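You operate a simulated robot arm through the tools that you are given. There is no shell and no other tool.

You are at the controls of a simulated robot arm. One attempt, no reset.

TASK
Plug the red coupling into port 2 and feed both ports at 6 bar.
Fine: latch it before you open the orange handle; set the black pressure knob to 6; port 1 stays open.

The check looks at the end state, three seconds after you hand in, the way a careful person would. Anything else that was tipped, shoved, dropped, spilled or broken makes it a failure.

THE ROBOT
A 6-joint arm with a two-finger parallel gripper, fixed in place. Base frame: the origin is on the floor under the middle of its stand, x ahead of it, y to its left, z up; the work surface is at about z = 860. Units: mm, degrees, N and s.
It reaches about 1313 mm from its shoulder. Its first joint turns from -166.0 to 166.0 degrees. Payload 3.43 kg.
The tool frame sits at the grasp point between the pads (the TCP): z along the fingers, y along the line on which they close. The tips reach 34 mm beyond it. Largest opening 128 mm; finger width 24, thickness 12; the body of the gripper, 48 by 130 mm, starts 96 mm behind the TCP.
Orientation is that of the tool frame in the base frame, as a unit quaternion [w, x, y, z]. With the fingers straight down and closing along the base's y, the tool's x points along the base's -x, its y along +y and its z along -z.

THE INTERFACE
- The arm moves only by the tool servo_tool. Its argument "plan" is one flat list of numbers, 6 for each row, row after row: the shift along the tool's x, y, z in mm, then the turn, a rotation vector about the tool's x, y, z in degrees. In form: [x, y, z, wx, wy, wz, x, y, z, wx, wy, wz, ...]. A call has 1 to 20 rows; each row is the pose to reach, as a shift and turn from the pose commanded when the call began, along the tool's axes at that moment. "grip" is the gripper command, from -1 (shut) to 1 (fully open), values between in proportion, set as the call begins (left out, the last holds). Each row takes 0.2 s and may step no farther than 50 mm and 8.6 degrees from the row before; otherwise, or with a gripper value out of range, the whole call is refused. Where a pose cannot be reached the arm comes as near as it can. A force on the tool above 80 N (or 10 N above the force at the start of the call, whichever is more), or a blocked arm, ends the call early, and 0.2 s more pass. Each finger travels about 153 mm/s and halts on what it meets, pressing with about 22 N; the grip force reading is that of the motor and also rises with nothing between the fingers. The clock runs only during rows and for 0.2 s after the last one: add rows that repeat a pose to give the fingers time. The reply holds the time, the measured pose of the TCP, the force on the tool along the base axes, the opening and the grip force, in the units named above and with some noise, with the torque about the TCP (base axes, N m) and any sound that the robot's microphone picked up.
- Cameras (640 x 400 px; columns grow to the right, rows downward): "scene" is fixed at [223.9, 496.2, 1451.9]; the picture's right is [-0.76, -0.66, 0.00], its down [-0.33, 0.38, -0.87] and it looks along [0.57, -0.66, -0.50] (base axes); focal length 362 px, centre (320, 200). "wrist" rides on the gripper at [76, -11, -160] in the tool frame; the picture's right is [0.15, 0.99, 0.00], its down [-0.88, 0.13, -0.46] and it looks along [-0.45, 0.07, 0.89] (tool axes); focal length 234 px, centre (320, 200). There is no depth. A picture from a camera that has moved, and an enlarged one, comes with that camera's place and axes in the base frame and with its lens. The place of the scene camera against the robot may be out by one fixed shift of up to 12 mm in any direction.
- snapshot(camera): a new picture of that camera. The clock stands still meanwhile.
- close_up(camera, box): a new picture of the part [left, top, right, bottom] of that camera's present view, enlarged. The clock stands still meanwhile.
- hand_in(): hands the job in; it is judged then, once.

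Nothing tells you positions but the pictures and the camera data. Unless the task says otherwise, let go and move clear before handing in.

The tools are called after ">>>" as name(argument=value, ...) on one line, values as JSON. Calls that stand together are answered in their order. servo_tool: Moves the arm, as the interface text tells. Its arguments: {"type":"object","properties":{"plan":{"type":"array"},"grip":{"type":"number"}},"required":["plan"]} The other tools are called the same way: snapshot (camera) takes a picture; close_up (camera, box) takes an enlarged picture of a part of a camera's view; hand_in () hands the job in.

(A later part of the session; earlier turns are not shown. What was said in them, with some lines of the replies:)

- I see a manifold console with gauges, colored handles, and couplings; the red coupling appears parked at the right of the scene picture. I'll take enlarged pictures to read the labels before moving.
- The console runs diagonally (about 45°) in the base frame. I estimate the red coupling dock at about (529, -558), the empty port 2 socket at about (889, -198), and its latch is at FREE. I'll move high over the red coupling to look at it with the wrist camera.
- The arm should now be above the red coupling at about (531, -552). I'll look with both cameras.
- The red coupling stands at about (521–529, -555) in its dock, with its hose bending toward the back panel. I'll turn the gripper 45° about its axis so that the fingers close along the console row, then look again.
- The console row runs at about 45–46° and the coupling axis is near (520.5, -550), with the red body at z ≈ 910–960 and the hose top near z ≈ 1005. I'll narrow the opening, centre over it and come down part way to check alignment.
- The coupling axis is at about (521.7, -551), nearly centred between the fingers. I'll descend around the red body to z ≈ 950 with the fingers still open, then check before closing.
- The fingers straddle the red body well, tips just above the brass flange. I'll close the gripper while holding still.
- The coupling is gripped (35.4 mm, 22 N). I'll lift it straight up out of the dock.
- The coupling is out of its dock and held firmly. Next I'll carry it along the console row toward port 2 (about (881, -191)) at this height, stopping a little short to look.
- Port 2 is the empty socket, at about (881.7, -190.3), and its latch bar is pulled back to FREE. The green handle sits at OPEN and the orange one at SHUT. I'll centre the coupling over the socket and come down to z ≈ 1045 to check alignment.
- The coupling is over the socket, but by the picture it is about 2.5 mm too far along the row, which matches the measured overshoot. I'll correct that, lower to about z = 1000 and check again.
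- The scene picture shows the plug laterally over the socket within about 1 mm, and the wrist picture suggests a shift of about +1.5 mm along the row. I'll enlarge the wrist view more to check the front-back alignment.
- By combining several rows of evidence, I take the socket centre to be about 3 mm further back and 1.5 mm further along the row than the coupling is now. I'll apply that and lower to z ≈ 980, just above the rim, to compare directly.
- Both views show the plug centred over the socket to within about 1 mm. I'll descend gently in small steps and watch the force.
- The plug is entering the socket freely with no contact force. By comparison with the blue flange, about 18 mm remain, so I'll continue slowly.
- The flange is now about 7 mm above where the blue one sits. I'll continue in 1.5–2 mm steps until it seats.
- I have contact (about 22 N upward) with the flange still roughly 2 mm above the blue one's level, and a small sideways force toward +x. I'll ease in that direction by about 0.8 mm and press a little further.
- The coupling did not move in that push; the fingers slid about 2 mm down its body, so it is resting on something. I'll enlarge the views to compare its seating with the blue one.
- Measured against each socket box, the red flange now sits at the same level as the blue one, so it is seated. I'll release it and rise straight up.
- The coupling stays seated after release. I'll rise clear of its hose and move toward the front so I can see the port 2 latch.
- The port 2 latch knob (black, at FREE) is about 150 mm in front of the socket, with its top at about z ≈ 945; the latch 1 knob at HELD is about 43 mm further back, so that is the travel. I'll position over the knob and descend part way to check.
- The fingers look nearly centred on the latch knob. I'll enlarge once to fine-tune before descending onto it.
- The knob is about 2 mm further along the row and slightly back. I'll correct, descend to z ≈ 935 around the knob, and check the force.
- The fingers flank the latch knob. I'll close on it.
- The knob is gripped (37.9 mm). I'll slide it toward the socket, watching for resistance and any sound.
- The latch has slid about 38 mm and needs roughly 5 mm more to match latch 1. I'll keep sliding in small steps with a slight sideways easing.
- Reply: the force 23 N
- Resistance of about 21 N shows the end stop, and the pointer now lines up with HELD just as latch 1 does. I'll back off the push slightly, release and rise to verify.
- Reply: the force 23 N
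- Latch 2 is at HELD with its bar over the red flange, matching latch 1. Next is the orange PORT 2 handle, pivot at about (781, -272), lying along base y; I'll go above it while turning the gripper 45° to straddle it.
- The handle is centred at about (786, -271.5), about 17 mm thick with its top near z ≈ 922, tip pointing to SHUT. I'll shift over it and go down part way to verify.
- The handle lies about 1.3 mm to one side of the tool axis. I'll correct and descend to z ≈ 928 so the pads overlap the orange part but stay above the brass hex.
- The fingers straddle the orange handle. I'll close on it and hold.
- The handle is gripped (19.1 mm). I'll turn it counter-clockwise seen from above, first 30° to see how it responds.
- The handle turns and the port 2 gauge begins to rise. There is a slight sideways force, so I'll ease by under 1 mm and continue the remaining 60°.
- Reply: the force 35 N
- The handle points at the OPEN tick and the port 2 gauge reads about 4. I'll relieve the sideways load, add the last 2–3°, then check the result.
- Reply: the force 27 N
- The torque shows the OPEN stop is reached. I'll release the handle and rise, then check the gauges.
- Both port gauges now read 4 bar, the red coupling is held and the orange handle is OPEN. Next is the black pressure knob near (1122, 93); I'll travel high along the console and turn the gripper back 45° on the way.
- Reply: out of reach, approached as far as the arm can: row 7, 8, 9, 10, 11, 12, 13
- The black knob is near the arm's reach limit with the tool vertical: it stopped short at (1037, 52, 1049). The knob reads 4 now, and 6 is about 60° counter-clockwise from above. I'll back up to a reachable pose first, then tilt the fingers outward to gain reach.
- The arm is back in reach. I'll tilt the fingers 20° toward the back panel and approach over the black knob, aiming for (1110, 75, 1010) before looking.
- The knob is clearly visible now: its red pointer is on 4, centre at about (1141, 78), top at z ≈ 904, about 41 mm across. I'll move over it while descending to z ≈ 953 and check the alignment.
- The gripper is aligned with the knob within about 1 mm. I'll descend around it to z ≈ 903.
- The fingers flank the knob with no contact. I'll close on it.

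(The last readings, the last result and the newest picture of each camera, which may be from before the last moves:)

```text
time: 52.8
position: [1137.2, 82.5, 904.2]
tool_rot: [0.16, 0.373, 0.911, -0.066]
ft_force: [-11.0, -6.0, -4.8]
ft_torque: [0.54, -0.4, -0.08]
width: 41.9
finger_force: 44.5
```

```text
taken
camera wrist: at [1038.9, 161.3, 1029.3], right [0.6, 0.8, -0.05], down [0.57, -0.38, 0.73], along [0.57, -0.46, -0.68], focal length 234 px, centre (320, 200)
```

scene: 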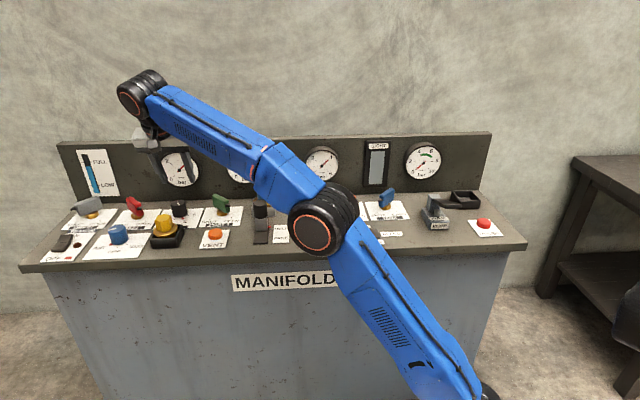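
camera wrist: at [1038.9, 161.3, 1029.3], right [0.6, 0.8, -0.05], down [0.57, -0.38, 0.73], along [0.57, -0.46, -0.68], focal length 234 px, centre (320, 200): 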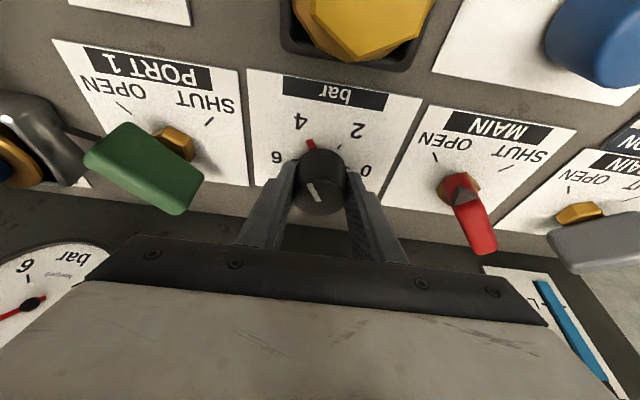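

The knob is gripped (41.9 mm) slightly off-centre. I'll turn it counter-clockwise about its own vertical axis, first 30°, then check the pointer and gauges.

>>> servo_tool(plan=[-0.02, -0.91, 0, -1.71, 0, -4.7, -0.08, -1.8, 0.03, -3.42, 0, -9.4, -0.19, -2.3, 0.07, -5.13, 0, -14.1, -0.33, -2.78, 0.12, -6.84, 0, -18.79, -0.51, -3.25, 0.19, -8.55, 0, -23.49, -0.73, -3.7, 0.27, -10.26, 0, -28.19, -0.73, -3.7, 0.27, -10.26, 0, -28.19])

>>> snapshot(camera="wrist")

>>> close_up(camera="wrist", box=[240, 90, 400, 230])

>>> close_up(camera="scene", box=[100, 120, 260, 240])

```text
time: 54.4
position: [1134.7, 80.5, 905.1]
tool_rot: [0.173, 0.122, 0.977, -0.022]
ft_force: [29.6, 21.7, 13.3]
ft_torque: [-0.18, -1.47, 0.14]
width: 41.6
finger_force: 44.5
```

```text
taken
camera wrist: at [1009.1, 99.7, 1028.9], right [0.11, 0.99, -0.05], down [0.68, -0.04, 0.73], along [0.72, -0.12, -0.68], focal length 234 px, centre (320, 200)
```

wrist: 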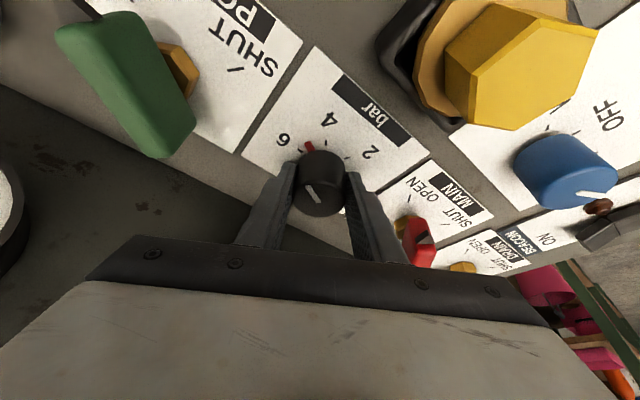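

```text
2.86 times, centred on (320, 160) of wrist
camera zoom: at [1009.1, 99.7, 1028.9], right [0.11, 0.99, -0.05], down [0.68, -0.04, 0.73], along [0.72, -0.12, -0.68], focal length 669 px, centre (320, 314)
```

zoom: 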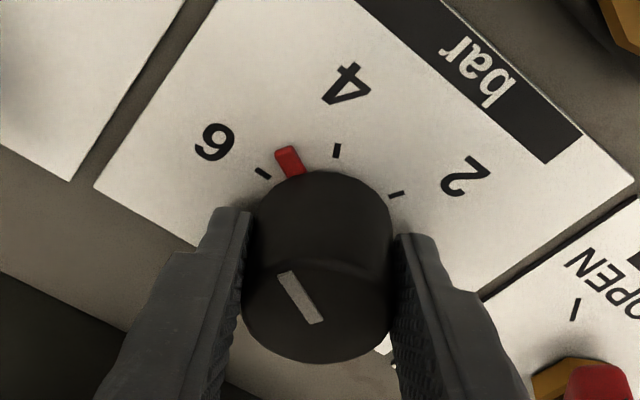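

```text
3.33 times, centred on (180, 180) of scene
camera zoom: at [223.9, 496.2, 1451.9], right [-0.76, -0.66, 0.0], down [-0.33, 0.38, -0.87], along [0.57, -0.66, -0.5], focal length 1206 px, centre (787, 267)
```

zoom: 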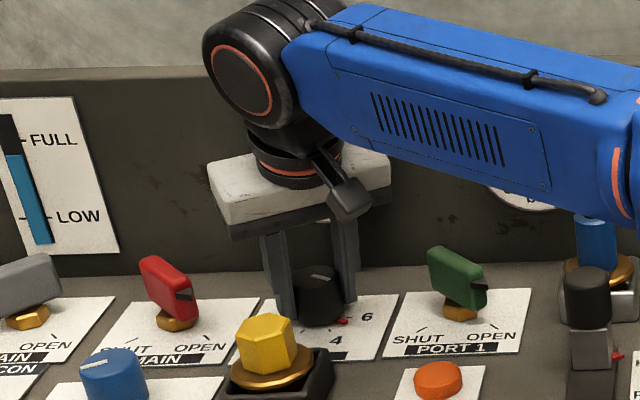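

The pointer has moved about half way toward 6. There's a sideways load of about 36 N, so I'll ease the centre by about 2 mm in its direction and continue another 15°.

>>> servo_tool(plan=[-0.6, 0.8, 0.2, 0, 0, 0, -1.13, 1.5, 0.41, 0, 0, 0, -1.15, 0.99, 0.42, -1.71, 0, -4.7, -1.21, 0.49, 0.44, -3.42, 0, -9.4, -1.31, 0, 0.48, -5.13, 0, -14.1, -1.31, 0, 0.48, -5.13, 0, -14.1])

>>> close_up(camera="wrist", box=[240, 90, 400, 230])

>>> close_up(camera="scene", box=[100, 120, 260, 240])

>>> close_up(camera="scene", box=[220, 120, 380, 240])

```text
time: 55.8
position: [1134.1, 79.6, 904.4]
tool_rot: [0.173, -0.005, 0.985, 0.0]
ft_force: [-15.6, 16.1, 5.7]
ft_torque: [1.57, 0.92, 0.12]
width: 41.4
finger_force: 44.9
```

```text
2.86 times, centred on (320, 160) of wrist
camera zoom: at [1008.1, 65.5, 1029.2], right [-0.15, 0.99, -0.05], down [0.67, 0.14, 0.73], along [0.73, 0.07, -0.68], focal length 669 px, centre (320, 314)
```

zoom: 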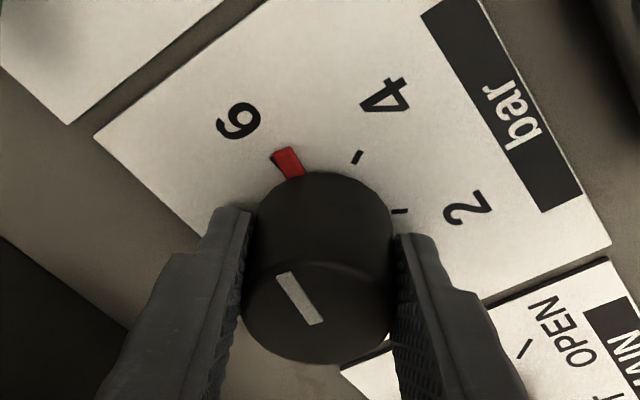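

```text
3.33 times, centred on (180, 180) of scene
camera zoom: at [223.9, 496.2, 1451.9], right [-0.76, -0.66, 0.0], down [-0.33, 0.38, -0.87], along [0.57, -0.66, -0.5], focal length 1206 px, centre (787, 267)
```

zoom: 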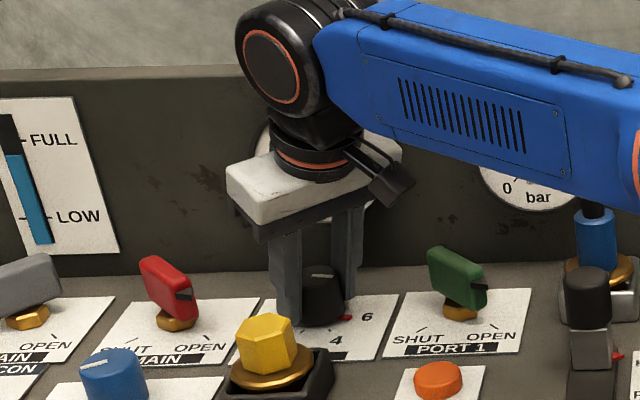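

```text
3.33 times, centred on (300, 180) of scene
camera zoom: at [223.9, 496.2, 1451.9], right [-0.76, -0.66, 0.0], down [-0.33, 0.38, -0.87], along [0.57, -0.66, -0.5], focal length 1206 px, centre (387, 267)
```

zoom: 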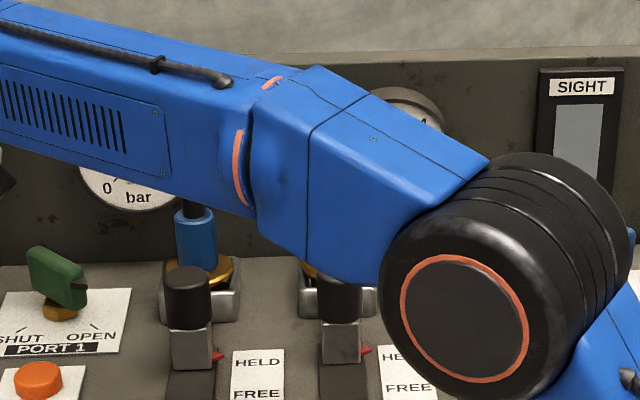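

The pointer now covers the 6 tick region, roughly 5–7° short by my estimate. I'll ease the side load and turn about 7° more.

>>> servo_tool(plan=[0.75, 0.8, -0.27, 0, 0, 0, 0.74, 0.45, -0.27, -1.2, 0, -3.29, 0.71, 0.09, -0.26, -2.39, 0, -6.58, 0.71, 0.09, -0.26, -2.39, 0, -6.58])

>>> close_up(camera="wrist", box=[260, 110, 360, 190])

>>> close_up(camera="scene", box=[150, 180, 210, 220])

```text
time: 56.8
position: [1135.3, 79.4, 904.7]
tool_rot: [0.173, -0.065, 0.983, 0.01]
ft_force: [-17.5, 5.6, -3.4]
ft_torque: [0.95, 0.78, 0.03]
width: 41.4
finger_force: 44.8
```

```text
5.00 times, centred on (310, 150) of wrist
camera zoom: at [1010.7, 49.7, 1029.3], right [-0.27, 0.96, -0.05], down [0.65, 0.22, 0.73], along [0.71, 0.16, -0.68], focal length 1171 px, centre (370, 450)
```

zoom: 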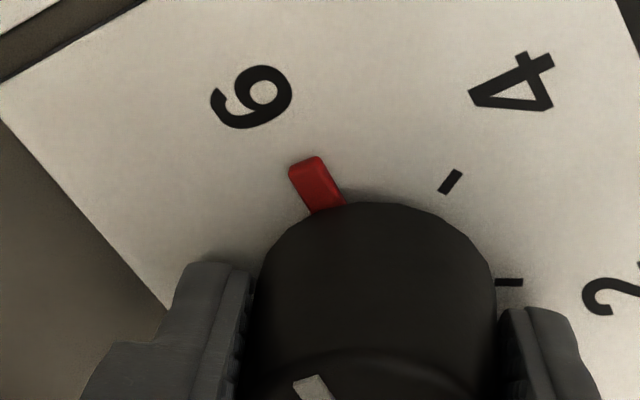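

```text
10.00 times, centred on (180, 200) of scene
camera zoom: at [223.9, 496.2, 1451.9], right [-0.76, -0.66, 0.0], down [-0.33, 0.38, -0.87], along [0.57, -0.66, -0.5], focal length 3618 px, centre (1720, 200)
```

zoom: 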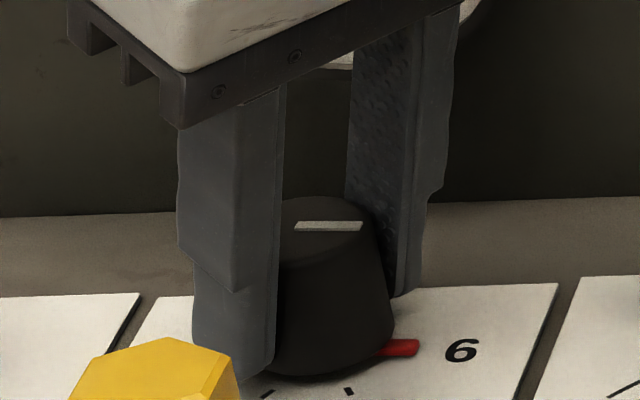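

The red pointer now lies over the 6 tick in both views. I'll release the knob and lift straight up so the gauges can be read.

>>> servo_tool(plan=[0, 0, 0, 0, 0, 0, 0, 0, 0, 0, 0, 0, -6.8, 0, -18.8, 0, 0, 0, -15.4, 0, -42.3, 0, 0, 0, -24, 0, -65.8, 0, 0, 0, -24, 0, -65.8, 0, 0, 0], grip=0.05)

>>> close_up(camera="wrist", box=[240, 60, 420, 200])

>>> snapshot(camera="scene")

>>> snapshot(camera="wrist")

```text
time: 58.2
position: [1135.6, 78.9, 975.7]
tool_rot: [0.173, -0.065, 0.983, 0.013]
ft_force: [-0.6, 0.0, 0.6]
ft_torque: [-0.02, 0.02, 0.02]
width: 67.4
finger_force: 0.0
```

```text
2.86 times, centred on (330, 130) of wrist
camera zoom: at [1011.0, 50.8, 1099.7], right [-0.27, 0.96, -0.05], down [0.65, 0.22, 0.73], along [0.71, 0.16, -0.68], focal length 669 px, centre (291, 400)
```

zoom: 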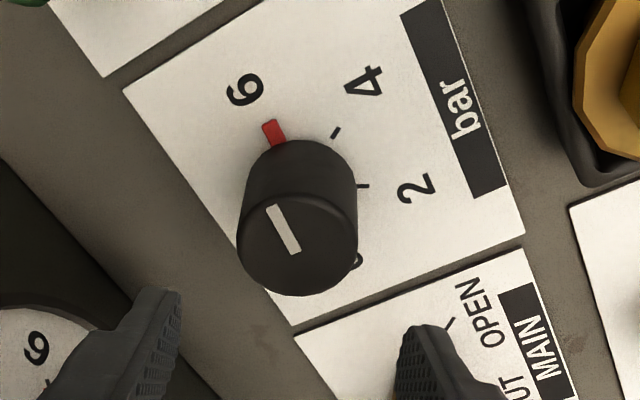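

```text
taken
```

scene: 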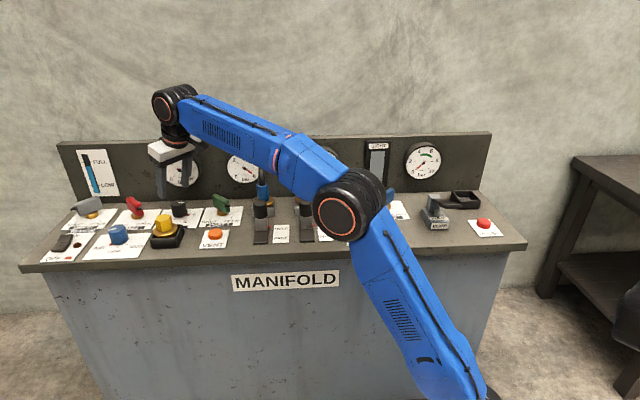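

```text
taken
camera wrist: at [1011.0, 50.8, 1099.7], right [-0.27, 0.96, -0.05], down [0.65, 0.22, 0.73], along [0.71, 0.16, -0.68], focal length 234 px, centre (320, 200)
```

wrist: 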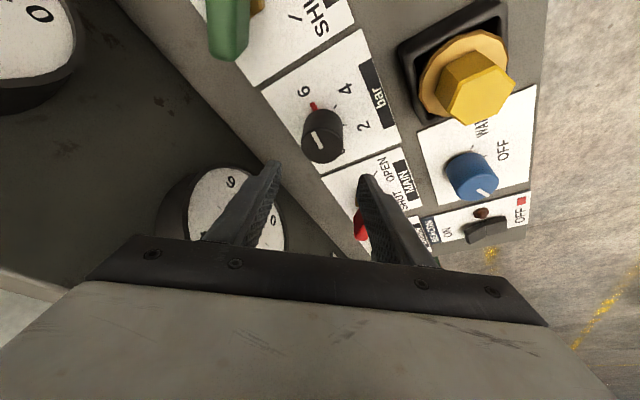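

The pointer is on 6 with the tick hidden beneath it. I'll enlarge the visible gauges to read the pressure.

>>> close_up(camera="scene", box=[150, 145, 270, 225])

>>> close_up(camera="scene", box=[225, 150, 265, 190])

>>> close_up(camera="wrist", box=[280, 80, 360, 140])

```text
5.00 times, centred on (210, 185) of scene
camera zoom: at [223.9, 496.2, 1451.9], right [-0.76, -0.66, 0.0], down [-0.33, 0.38, -0.87], along [0.57, -0.66, -0.5], focal length 1809 px, centre (870, 275)
```

zoom: 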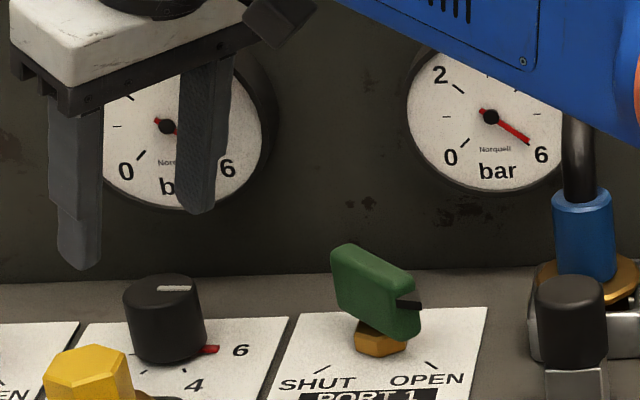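

```text
10.00 times, centred on (245, 170) of scene
camera zoom: at [223.9, 496.2, 1451.9], right [-0.76, -0.66, 0.0], down [-0.33, 0.38, -0.87], along [0.57, -0.66, -0.5], focal length 3618 px, centre (1070, 500)
```

zoom: 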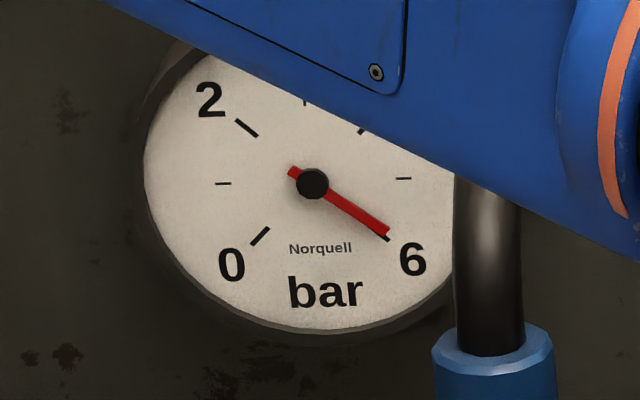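

```text
6.67 times, centred on (320, 110) of wrist
camera zoom: at [1011.0, 50.8, 1099.7], right [-0.27, 0.96, -0.05], down [0.65, 0.22, 0.73], along [0.71, 0.16, -0.68], focal length 1561 px, centre (320, 800)
```

zoom: 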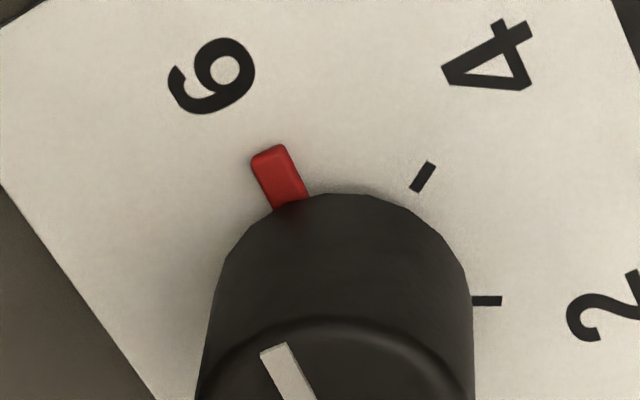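

The port 1 gauge is just short of the 6 mark, perhaps 5.85–5.95 bar, though it may still be settling. I'll move the arm back and up to uncover all the gauges and let time pass.

>>> servo_tool(plan=[20, 4, -33, 0, 0, 0, 50, 9, -66, 0, 0, 0, 80, 15, -100, 0, 0, 0, 109, 20, -135, 0, 0, 0, 109, 20, -135, 0, 0, 0])

>>> snapshot(camera="scene")

>>> close_up(camera="scene", box=[155, 140, 205, 190])

>>> close_up(camera="scene", box=[220, 140, 270, 190])

>>> close_up(camera="scene", box=[295, 140, 345, 190])

```text
time: 59.4
position: [984.1, 77.7, 1065.1]
tool_rot: [0.173, -0.065, 0.983, 0.01]
ft_force: [-0.1, 0.0, -0.2]
ft_torque: [0.01, 0.02, 0.0]
width: 67.3
finger_force: 0.0
```

```text
taken
```

scene: 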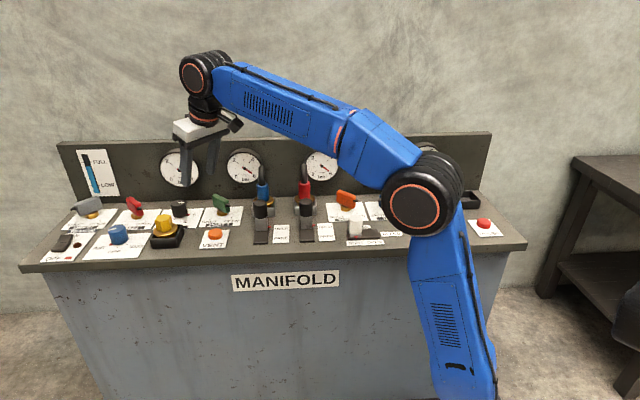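

```text
8.00 times, centred on (180, 165) of scene
camera zoom: at [223.9, 496.2, 1451.9], right [-0.76, -0.66, 0.0], down [-0.33, 0.38, -0.87], along [0.57, -0.66, -0.5], focal length 2894 px, centre (1440, 480)
```

zoom: 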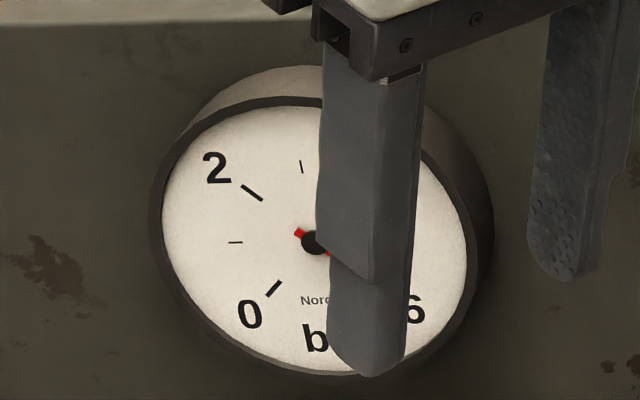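

```text
8.00 times, centred on (245, 165) of scene
camera zoom: at [223.9, 496.2, 1451.9], right [-0.76, -0.66, 0.0], down [-0.33, 0.38, -0.87], along [0.57, -0.66, -0.5], focal length 2894 px, centre (920, 480)
```

zoom: 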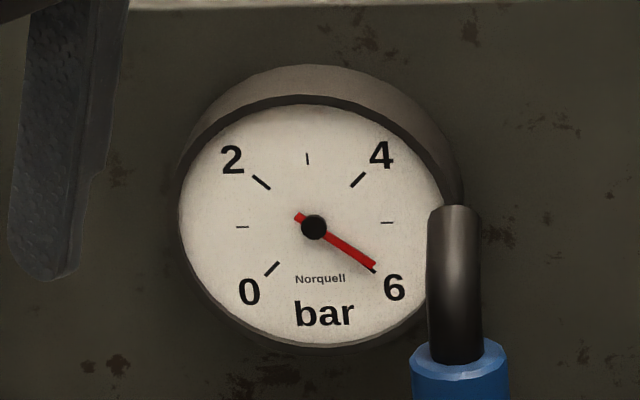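

```text
8.00 times, centred on (320, 165) of scene
camera zoom: at [223.9, 496.2, 1451.9], right [-0.76, -0.66, 0.0], down [-0.33, 0.38, -0.87], along [0.57, -0.66, -0.5], focal length 2894 px, centre (320, 480)
```

zoom: 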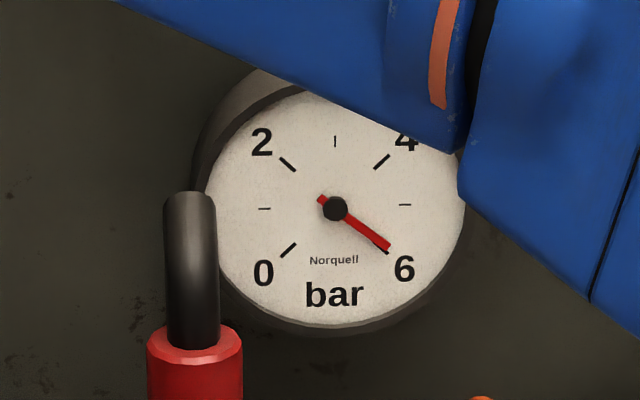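

Both port gauges read about 5.85 bar, so the knob is about 4–5° short of a true 6. I'll go back to the knob along the same path to nudge it.

>>> servo_tool(plan=[-29, -5, 35, 0, 0, 0, -59, -11, 69, 0, 0, 0, -89, -16, 102, 0, 0, 0, -109, -20, 135, 0, 0, 0, -109, -20, 135, 0, 0, 0])

>>> close_up(camera="wrist", box=[240, 60, 420, 200])

```text
time: 60.6
position: [1134.7, 79.9, 974.6]
tool_rot: [0.173, -0.064, 0.983, 0.011]
ft_force: [0.3, 1.2, -0.1]
ft_torque: [-0.03, -0.02, 0.02]
width: 67.2
finger_force: 0.1
```

```text
2.86 times, centred on (330, 130) of wrist
camera zoom: at [1010.0, 51.9, 1099.0], right [-0.27, 0.96, -0.05], down [0.65, 0.22, 0.73], along [0.71, 0.16, -0.68], focal length 669 px, centre (291, 400)
```

zoom: 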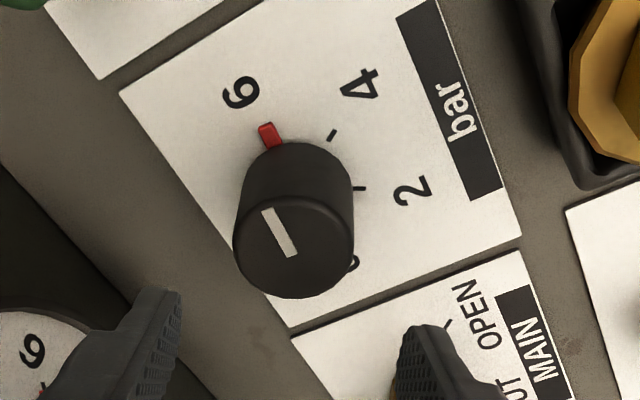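

The tool is back over the knob, about 2 mm off to one side. I'll correct that while descending to the grip height.

>>> servo_tool(plan=[8.2, -2, 22.6, 0, 0, 0, 16.4, -2, 45.1, 0, 0, 0, 21.5, -2, 59.2, 0, 0, 0, 23.9, -2, 65.8, 0, 0, 0, 23.9, -2, 65.8, 0, 0, 0])

>>> servo_tool(plan=[0, 0, 0, 0, 0, 0, 0, 0, 0, 0, 0, 0, 0, 0, 0, 0, 0, 0], grip=-1)

>>> close_up(camera="wrist", box=[260, 110, 360, 190])

>>> close_up(camera="scene", box=[220, 140, 270, 190])

```text
time: 61.8
position: [1134.2, 77.1, 902.9]
tool_rot: [0.173, -0.065, 0.983, 0.011]
ft_force: [0.3, 0.0, -0.6]
ft_torque: [-0.03, 0.02, 0.01]
width: 67.0
finger_force: 0.1
```

```text
time: 62.6
position: [1135.0, 78.8, 903.5]
tool_rot: [0.172, -0.066, 0.983, 0.012]
ft_force: [-2.6, 11.5, -0.6]
ft_torque: [1.37, 0.15, 0.08]
width: 41.4
finger_force: 45.2
```

```text
5.00 times, centred on (310, 150) of wrist
camera zoom: at [1011.6, 49.7, 1027.9], right [-0.27, 0.96, -0.05], down [0.65, 0.22, 0.73], along [0.71, 0.16, -0.68], focal length 1171 px, centre (370, 450)
```

zoom: 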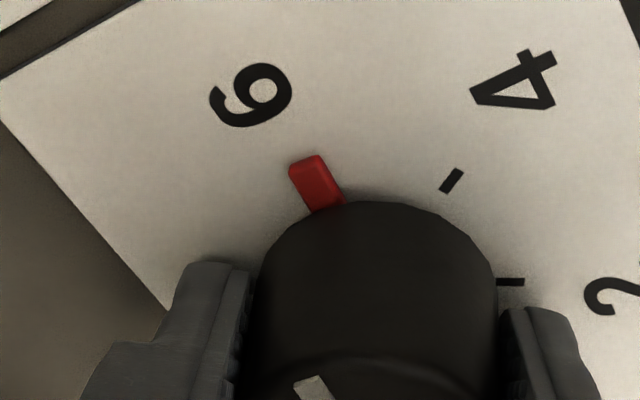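

```text
8.00 times, centred on (245, 165) of scene
camera zoom: at [223.9, 496.2, 1451.9], right [-0.76, -0.66, 0.0], down [-0.33, 0.38, -0.87], along [0.57, -0.66, -0.5], focal length 2894 px, centre (920, 480)
```

zoom: 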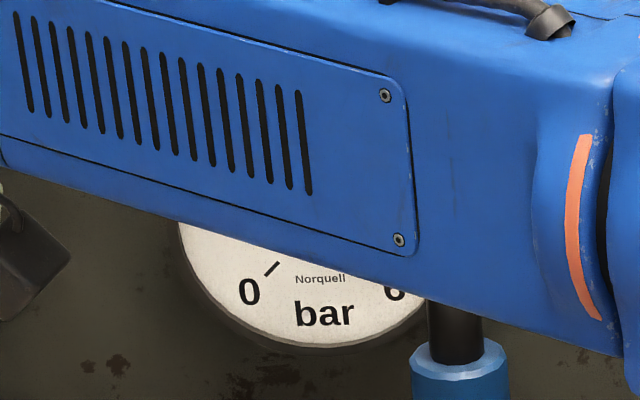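

The knob is regripped. I'll turn it about 5° more counter-clockwise.

>>> servo_tool(plan=[0, 0.2, 0, -0.68, 0, -1.88, 0, 0.1, 0, -1.2, 0, -3.3, 0, 0, 0, -1.71, 0, -4.7, 0, 0, 0, -1.71, 0, -4.7])

>>> close_up(camera="wrist", box=[260, 110, 360, 190])

```text
time: 63.6
position: [1134.5, 78.8, 902.8]
tool_rot: [0.171, -0.108, 0.979, 0.018]
ft_force: [-0.8, 18.3, -8.2]
ft_torque: [1.56, -0.14, -0.7]
width: 41.7
finger_force: 45.2
```

```text
5.00 times, centred on (310, 150) of wrist
camera zoom: at [1014.9, 38.7, 1028.1], right [-0.35, 0.94, -0.05], down [0.63, 0.27, 0.73], along [0.7, 0.22, -0.68], focal length 1171 px, centre (370, 450)
```

zoom: 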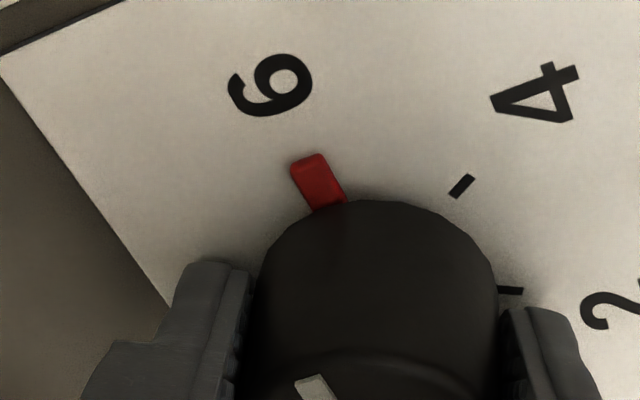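

A torque of -0.7 N·m appeared, just as at the handle's stop, so the knob is at its end at 6. I'll release and lift, then read the gauges.

>>> servo_tool(plan=[0, 0, 0, 0, 0, 0, 0, 0, 0, 0, 0, 0, -6.8, 0, -18.8, 0, 0, 0, -15.4, 0, -42.3, 0, 0, 0, -24, 0, -65.8, 0, 0, 0, -24, 0, -65.8, 0, 0, 0], grip=0.05)

>>> close_up(camera="wrist", box=[240, 60, 420, 200])

>>> close_up(camera="scene", box=[220, 140, 270, 190])

```text
time: 65.0
position: [1135.7, 77.3, 974.2]
tool_rot: [0.173, -0.107, 0.979, 0.019]
ft_force: [-0.6, -0.3, 0.3]
ft_torque: [-0.01, 0.02, -0.03]
width: 67.1
finger_force: 0.0
```

```text
2.86 times, centred on (330, 130) of wrist
camera zoom: at [1015.2, 37.3, 1099.5], right [-0.35, 0.94, -0.05], down [0.63, 0.27, 0.73], along [0.7, 0.22, -0.68], focal length 669 px, centre (291, 400)
```

zoom: 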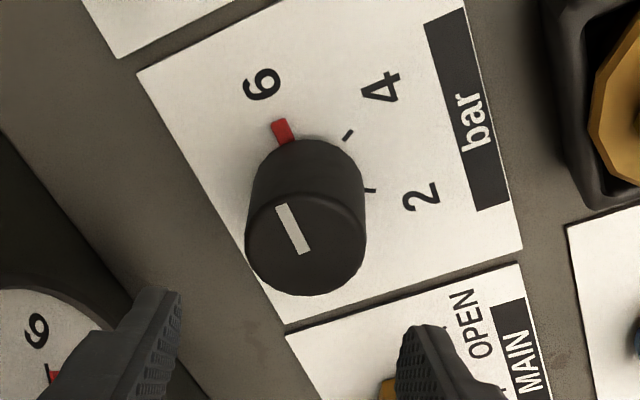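

```text
8.00 times, centred on (245, 165) of scene
camera zoom: at [223.9, 496.2, 1451.9], right [-0.76, -0.66, 0.0], down [-0.33, 0.38, -0.87], along [0.57, -0.66, -0.5], focal length 2894 px, centre (920, 480)
```

zoom: 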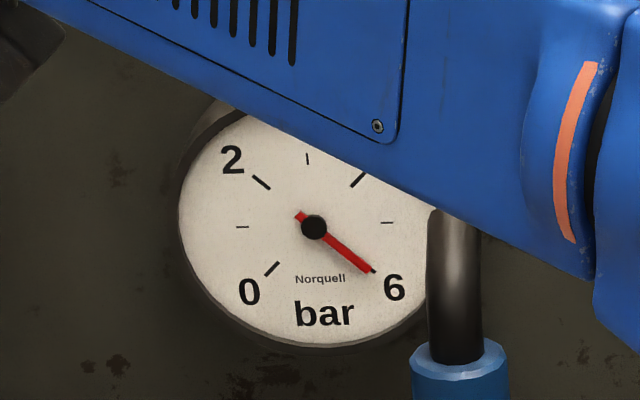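

The port 1 needle now sits right on the 6 mark. I'll retreat up and back with the gripper clear of everything, then inspect the whole panel.

>>> servo_tool(plan=[20, 4, -33, 0, 0, 0, 50, 9, -66, 0, 0, 0, 80, 15, -100, 0, 0, 0, 109, 22, -135, 0, 0, 0, 109, 22, -135, 0, 0, 0])

>>> servo_tool(plan=[30, 0, -25, 0, 4, 0, 65, 0, -50, 0, 8, 0, 100, 0, -75, 0, 12, 0, 135, 0, -90, 0, 16, 0, 170, 0, -100, 0, 20, 0, 205, 0, -110, 0, 20, 0, 240, 0, -120, 0, 20, 0, 270, 0, -125, 0, 20, 0, 270, 0, -125, 0, 20, 0])

>>> snapshot(camera="scene")

>>> snapshot(camera="wrist")

```text
time: 66.2
position: [984.2, 65.3, 1065.5]
tool_rot: [0.173, -0.106, 0.979, 0.019]
ft_force: [0.2, -0.5, -0.2]
ft_torque: [-0.03, -0.01, -0.02]
width: 67.2
finger_force: 0.0
```

```text
time: 68.2
position: [696.0, 2.1, 1089.3]
tool_rot: [0.001, -0.109, 0.994, 0.0]
ft_force: [0.1, -0.4, -0.4]
ft_torque: [-0.01, 0.0, -0.04]
width: 67.1
finger_force: 0.1
```

```text
taken
```

scene: 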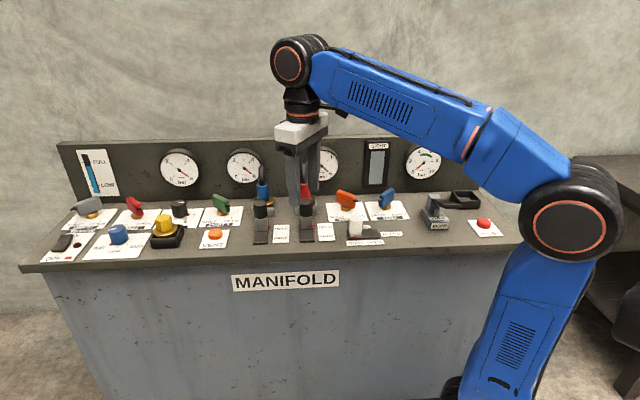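

```text
taken
camera wrist: at [624.2, -26.6, 1248.2], right [-0.36, 0.93, 0.0], down [0.83, 0.32, 0.46], along [0.43, 0.16, -0.89], focal length 234 px, centre (320, 200)
```

wrist: 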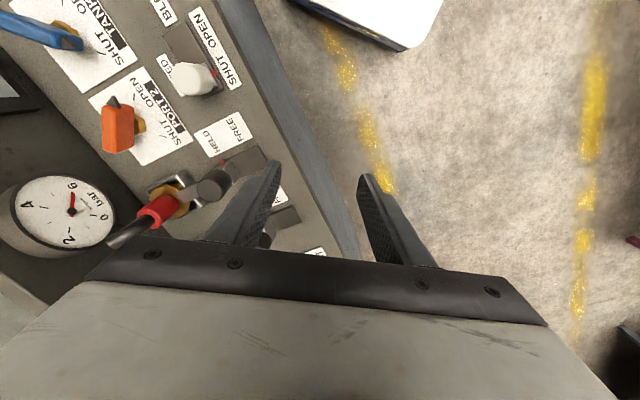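

The arm is clear of the controls. I'll move it further aside and up so the camera can see the whole panel for a final inspection.

>>> servo_tool(plan=[26, -25, -25, 0, 0, 0, 52, -50, -50, 0, 0, 0, 78, -75, -75, 0, 0, 0, 104, -100, -100, 0, 0, 0, 130, -125, -110, 0, 0, 0, 130, -125, -110, 0, 0, 0])

>>> snapshot(camera="scene")

>>> close_up(camera="scene", box=[40, 140, 200, 260])

>>> close_up(camera="scene", box=[140, 140, 300, 260])

>>> close_up(camera="scene", box=[240, 140, 400, 250])

>>> close_up(camera="scene", box=[360, 130, 520, 250])

```text
time: 69.6
position: [602.2, -149.7, 1168.2]
tool_rot: [0.002, -0.11, 0.994, -0.002]
ft_force: [0.6, 0.5, 0.2]
ft_torque: [-0.01, -0.02, 0.0]
width: 67.2
finger_force: 0.0
out of reach, approached as far as the arm can: row 4, 5, 6
```

```text
taken
```

scene: 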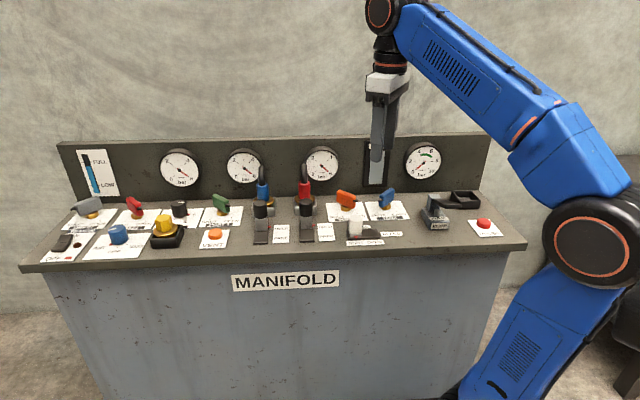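

```text
3.33 times, centred on (120, 200) of scene
camera zoom: at [223.9, 496.2, 1451.9], right [-0.76, -0.66, 0.0], down [-0.33, 0.38, -0.87], along [0.57, -0.66, -0.5], focal length 1206 px, centre (987, 200)
```

zoom: 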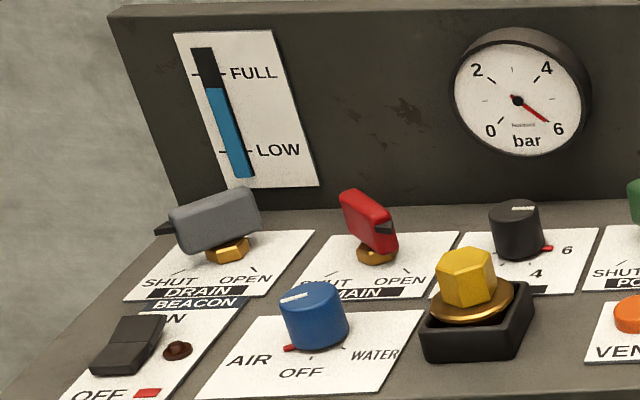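

```text
3.33 times, centred on (220, 200) of scene
camera zoom: at [223.9, 496.2, 1451.9], right [-0.76, -0.66, 0.0], down [-0.33, 0.38, -0.87], along [0.57, -0.66, -0.5], focal length 1206 px, centre (653, 200)
```

zoom: 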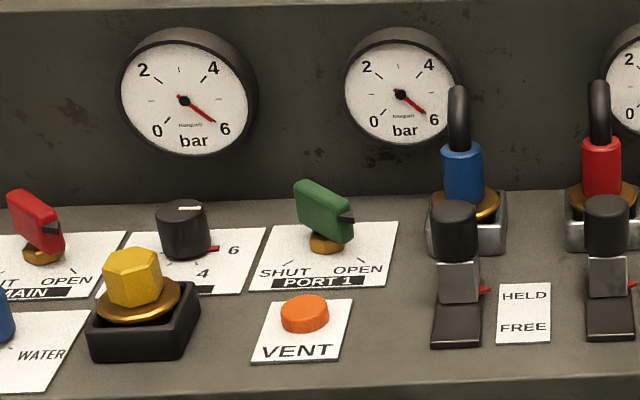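

```text
3.64 times, centred on (320, 195) of scene
camera zoom: at [223.9, 496.2, 1451.9], right [-0.76, -0.66, 0.0], down [-0.33, 0.38, -0.87], along [0.57, -0.66, -0.5], focal length 1316 px, centre (320, 218)
```

zoom: 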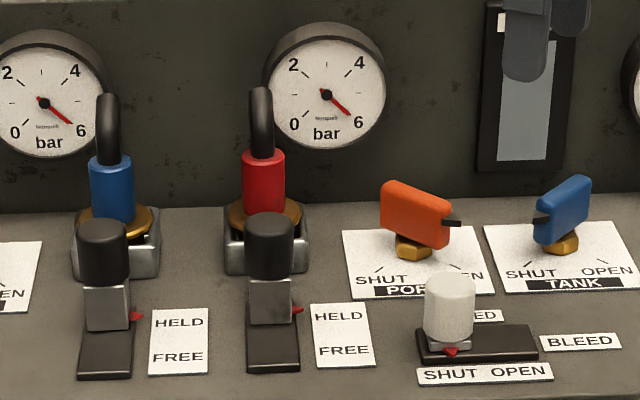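

```text
3.33 times, centred on (440, 190) of scene
camera zoom: at [223.9, 496.2, 1451.9], right [-0.76, -0.66, 0.0], down [-0.33, 0.38, -0.87], along [0.57, -0.66, -0.5], focal length 1206 px, centre (-80, 233)
```

zoom: 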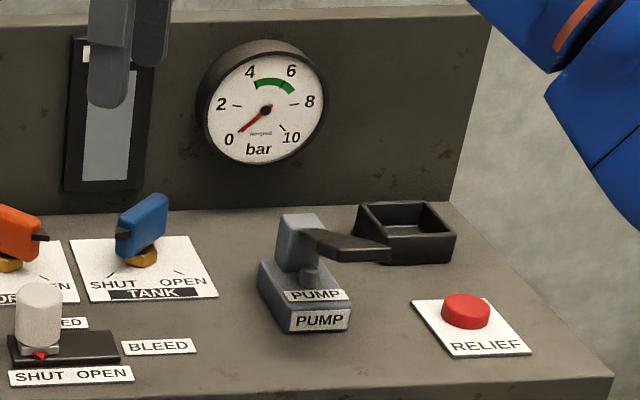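

All three gauges read 6 bar. The red coupling is seated in port 2 with its latch at HELD, the orange and green handles are at OPEN, and every other control looks as it did at the start. The arm is clear with the gripper empty, so I'm handing in.

>>> hand_in()

```text
The job is handed in.
```

The red coupling is plugged into port 2, and both ports are fed at 6 bar. I've handed the job in.

- **Coupling and latch:** the coupling sits at the same level as the blue one in port 1. I slid its latch to HELD, with the bar over the flange, before touching the orange handle.
- **Orange handle:** it is turned to its OPEN stop.
- **Pressure knob:** my first turn left the gauges at about 5.85 bar. I gripped the knob again and turned it to its stop at 6. The supply gauge and both port gauges now read 6.
- **Port 1:** the green handle was never touched and is still at OPEN.

In the last pictures nothing was tipped or dropped, and every other control looked as it did at the start. The arm ended clear of the panel with the gripper empty.
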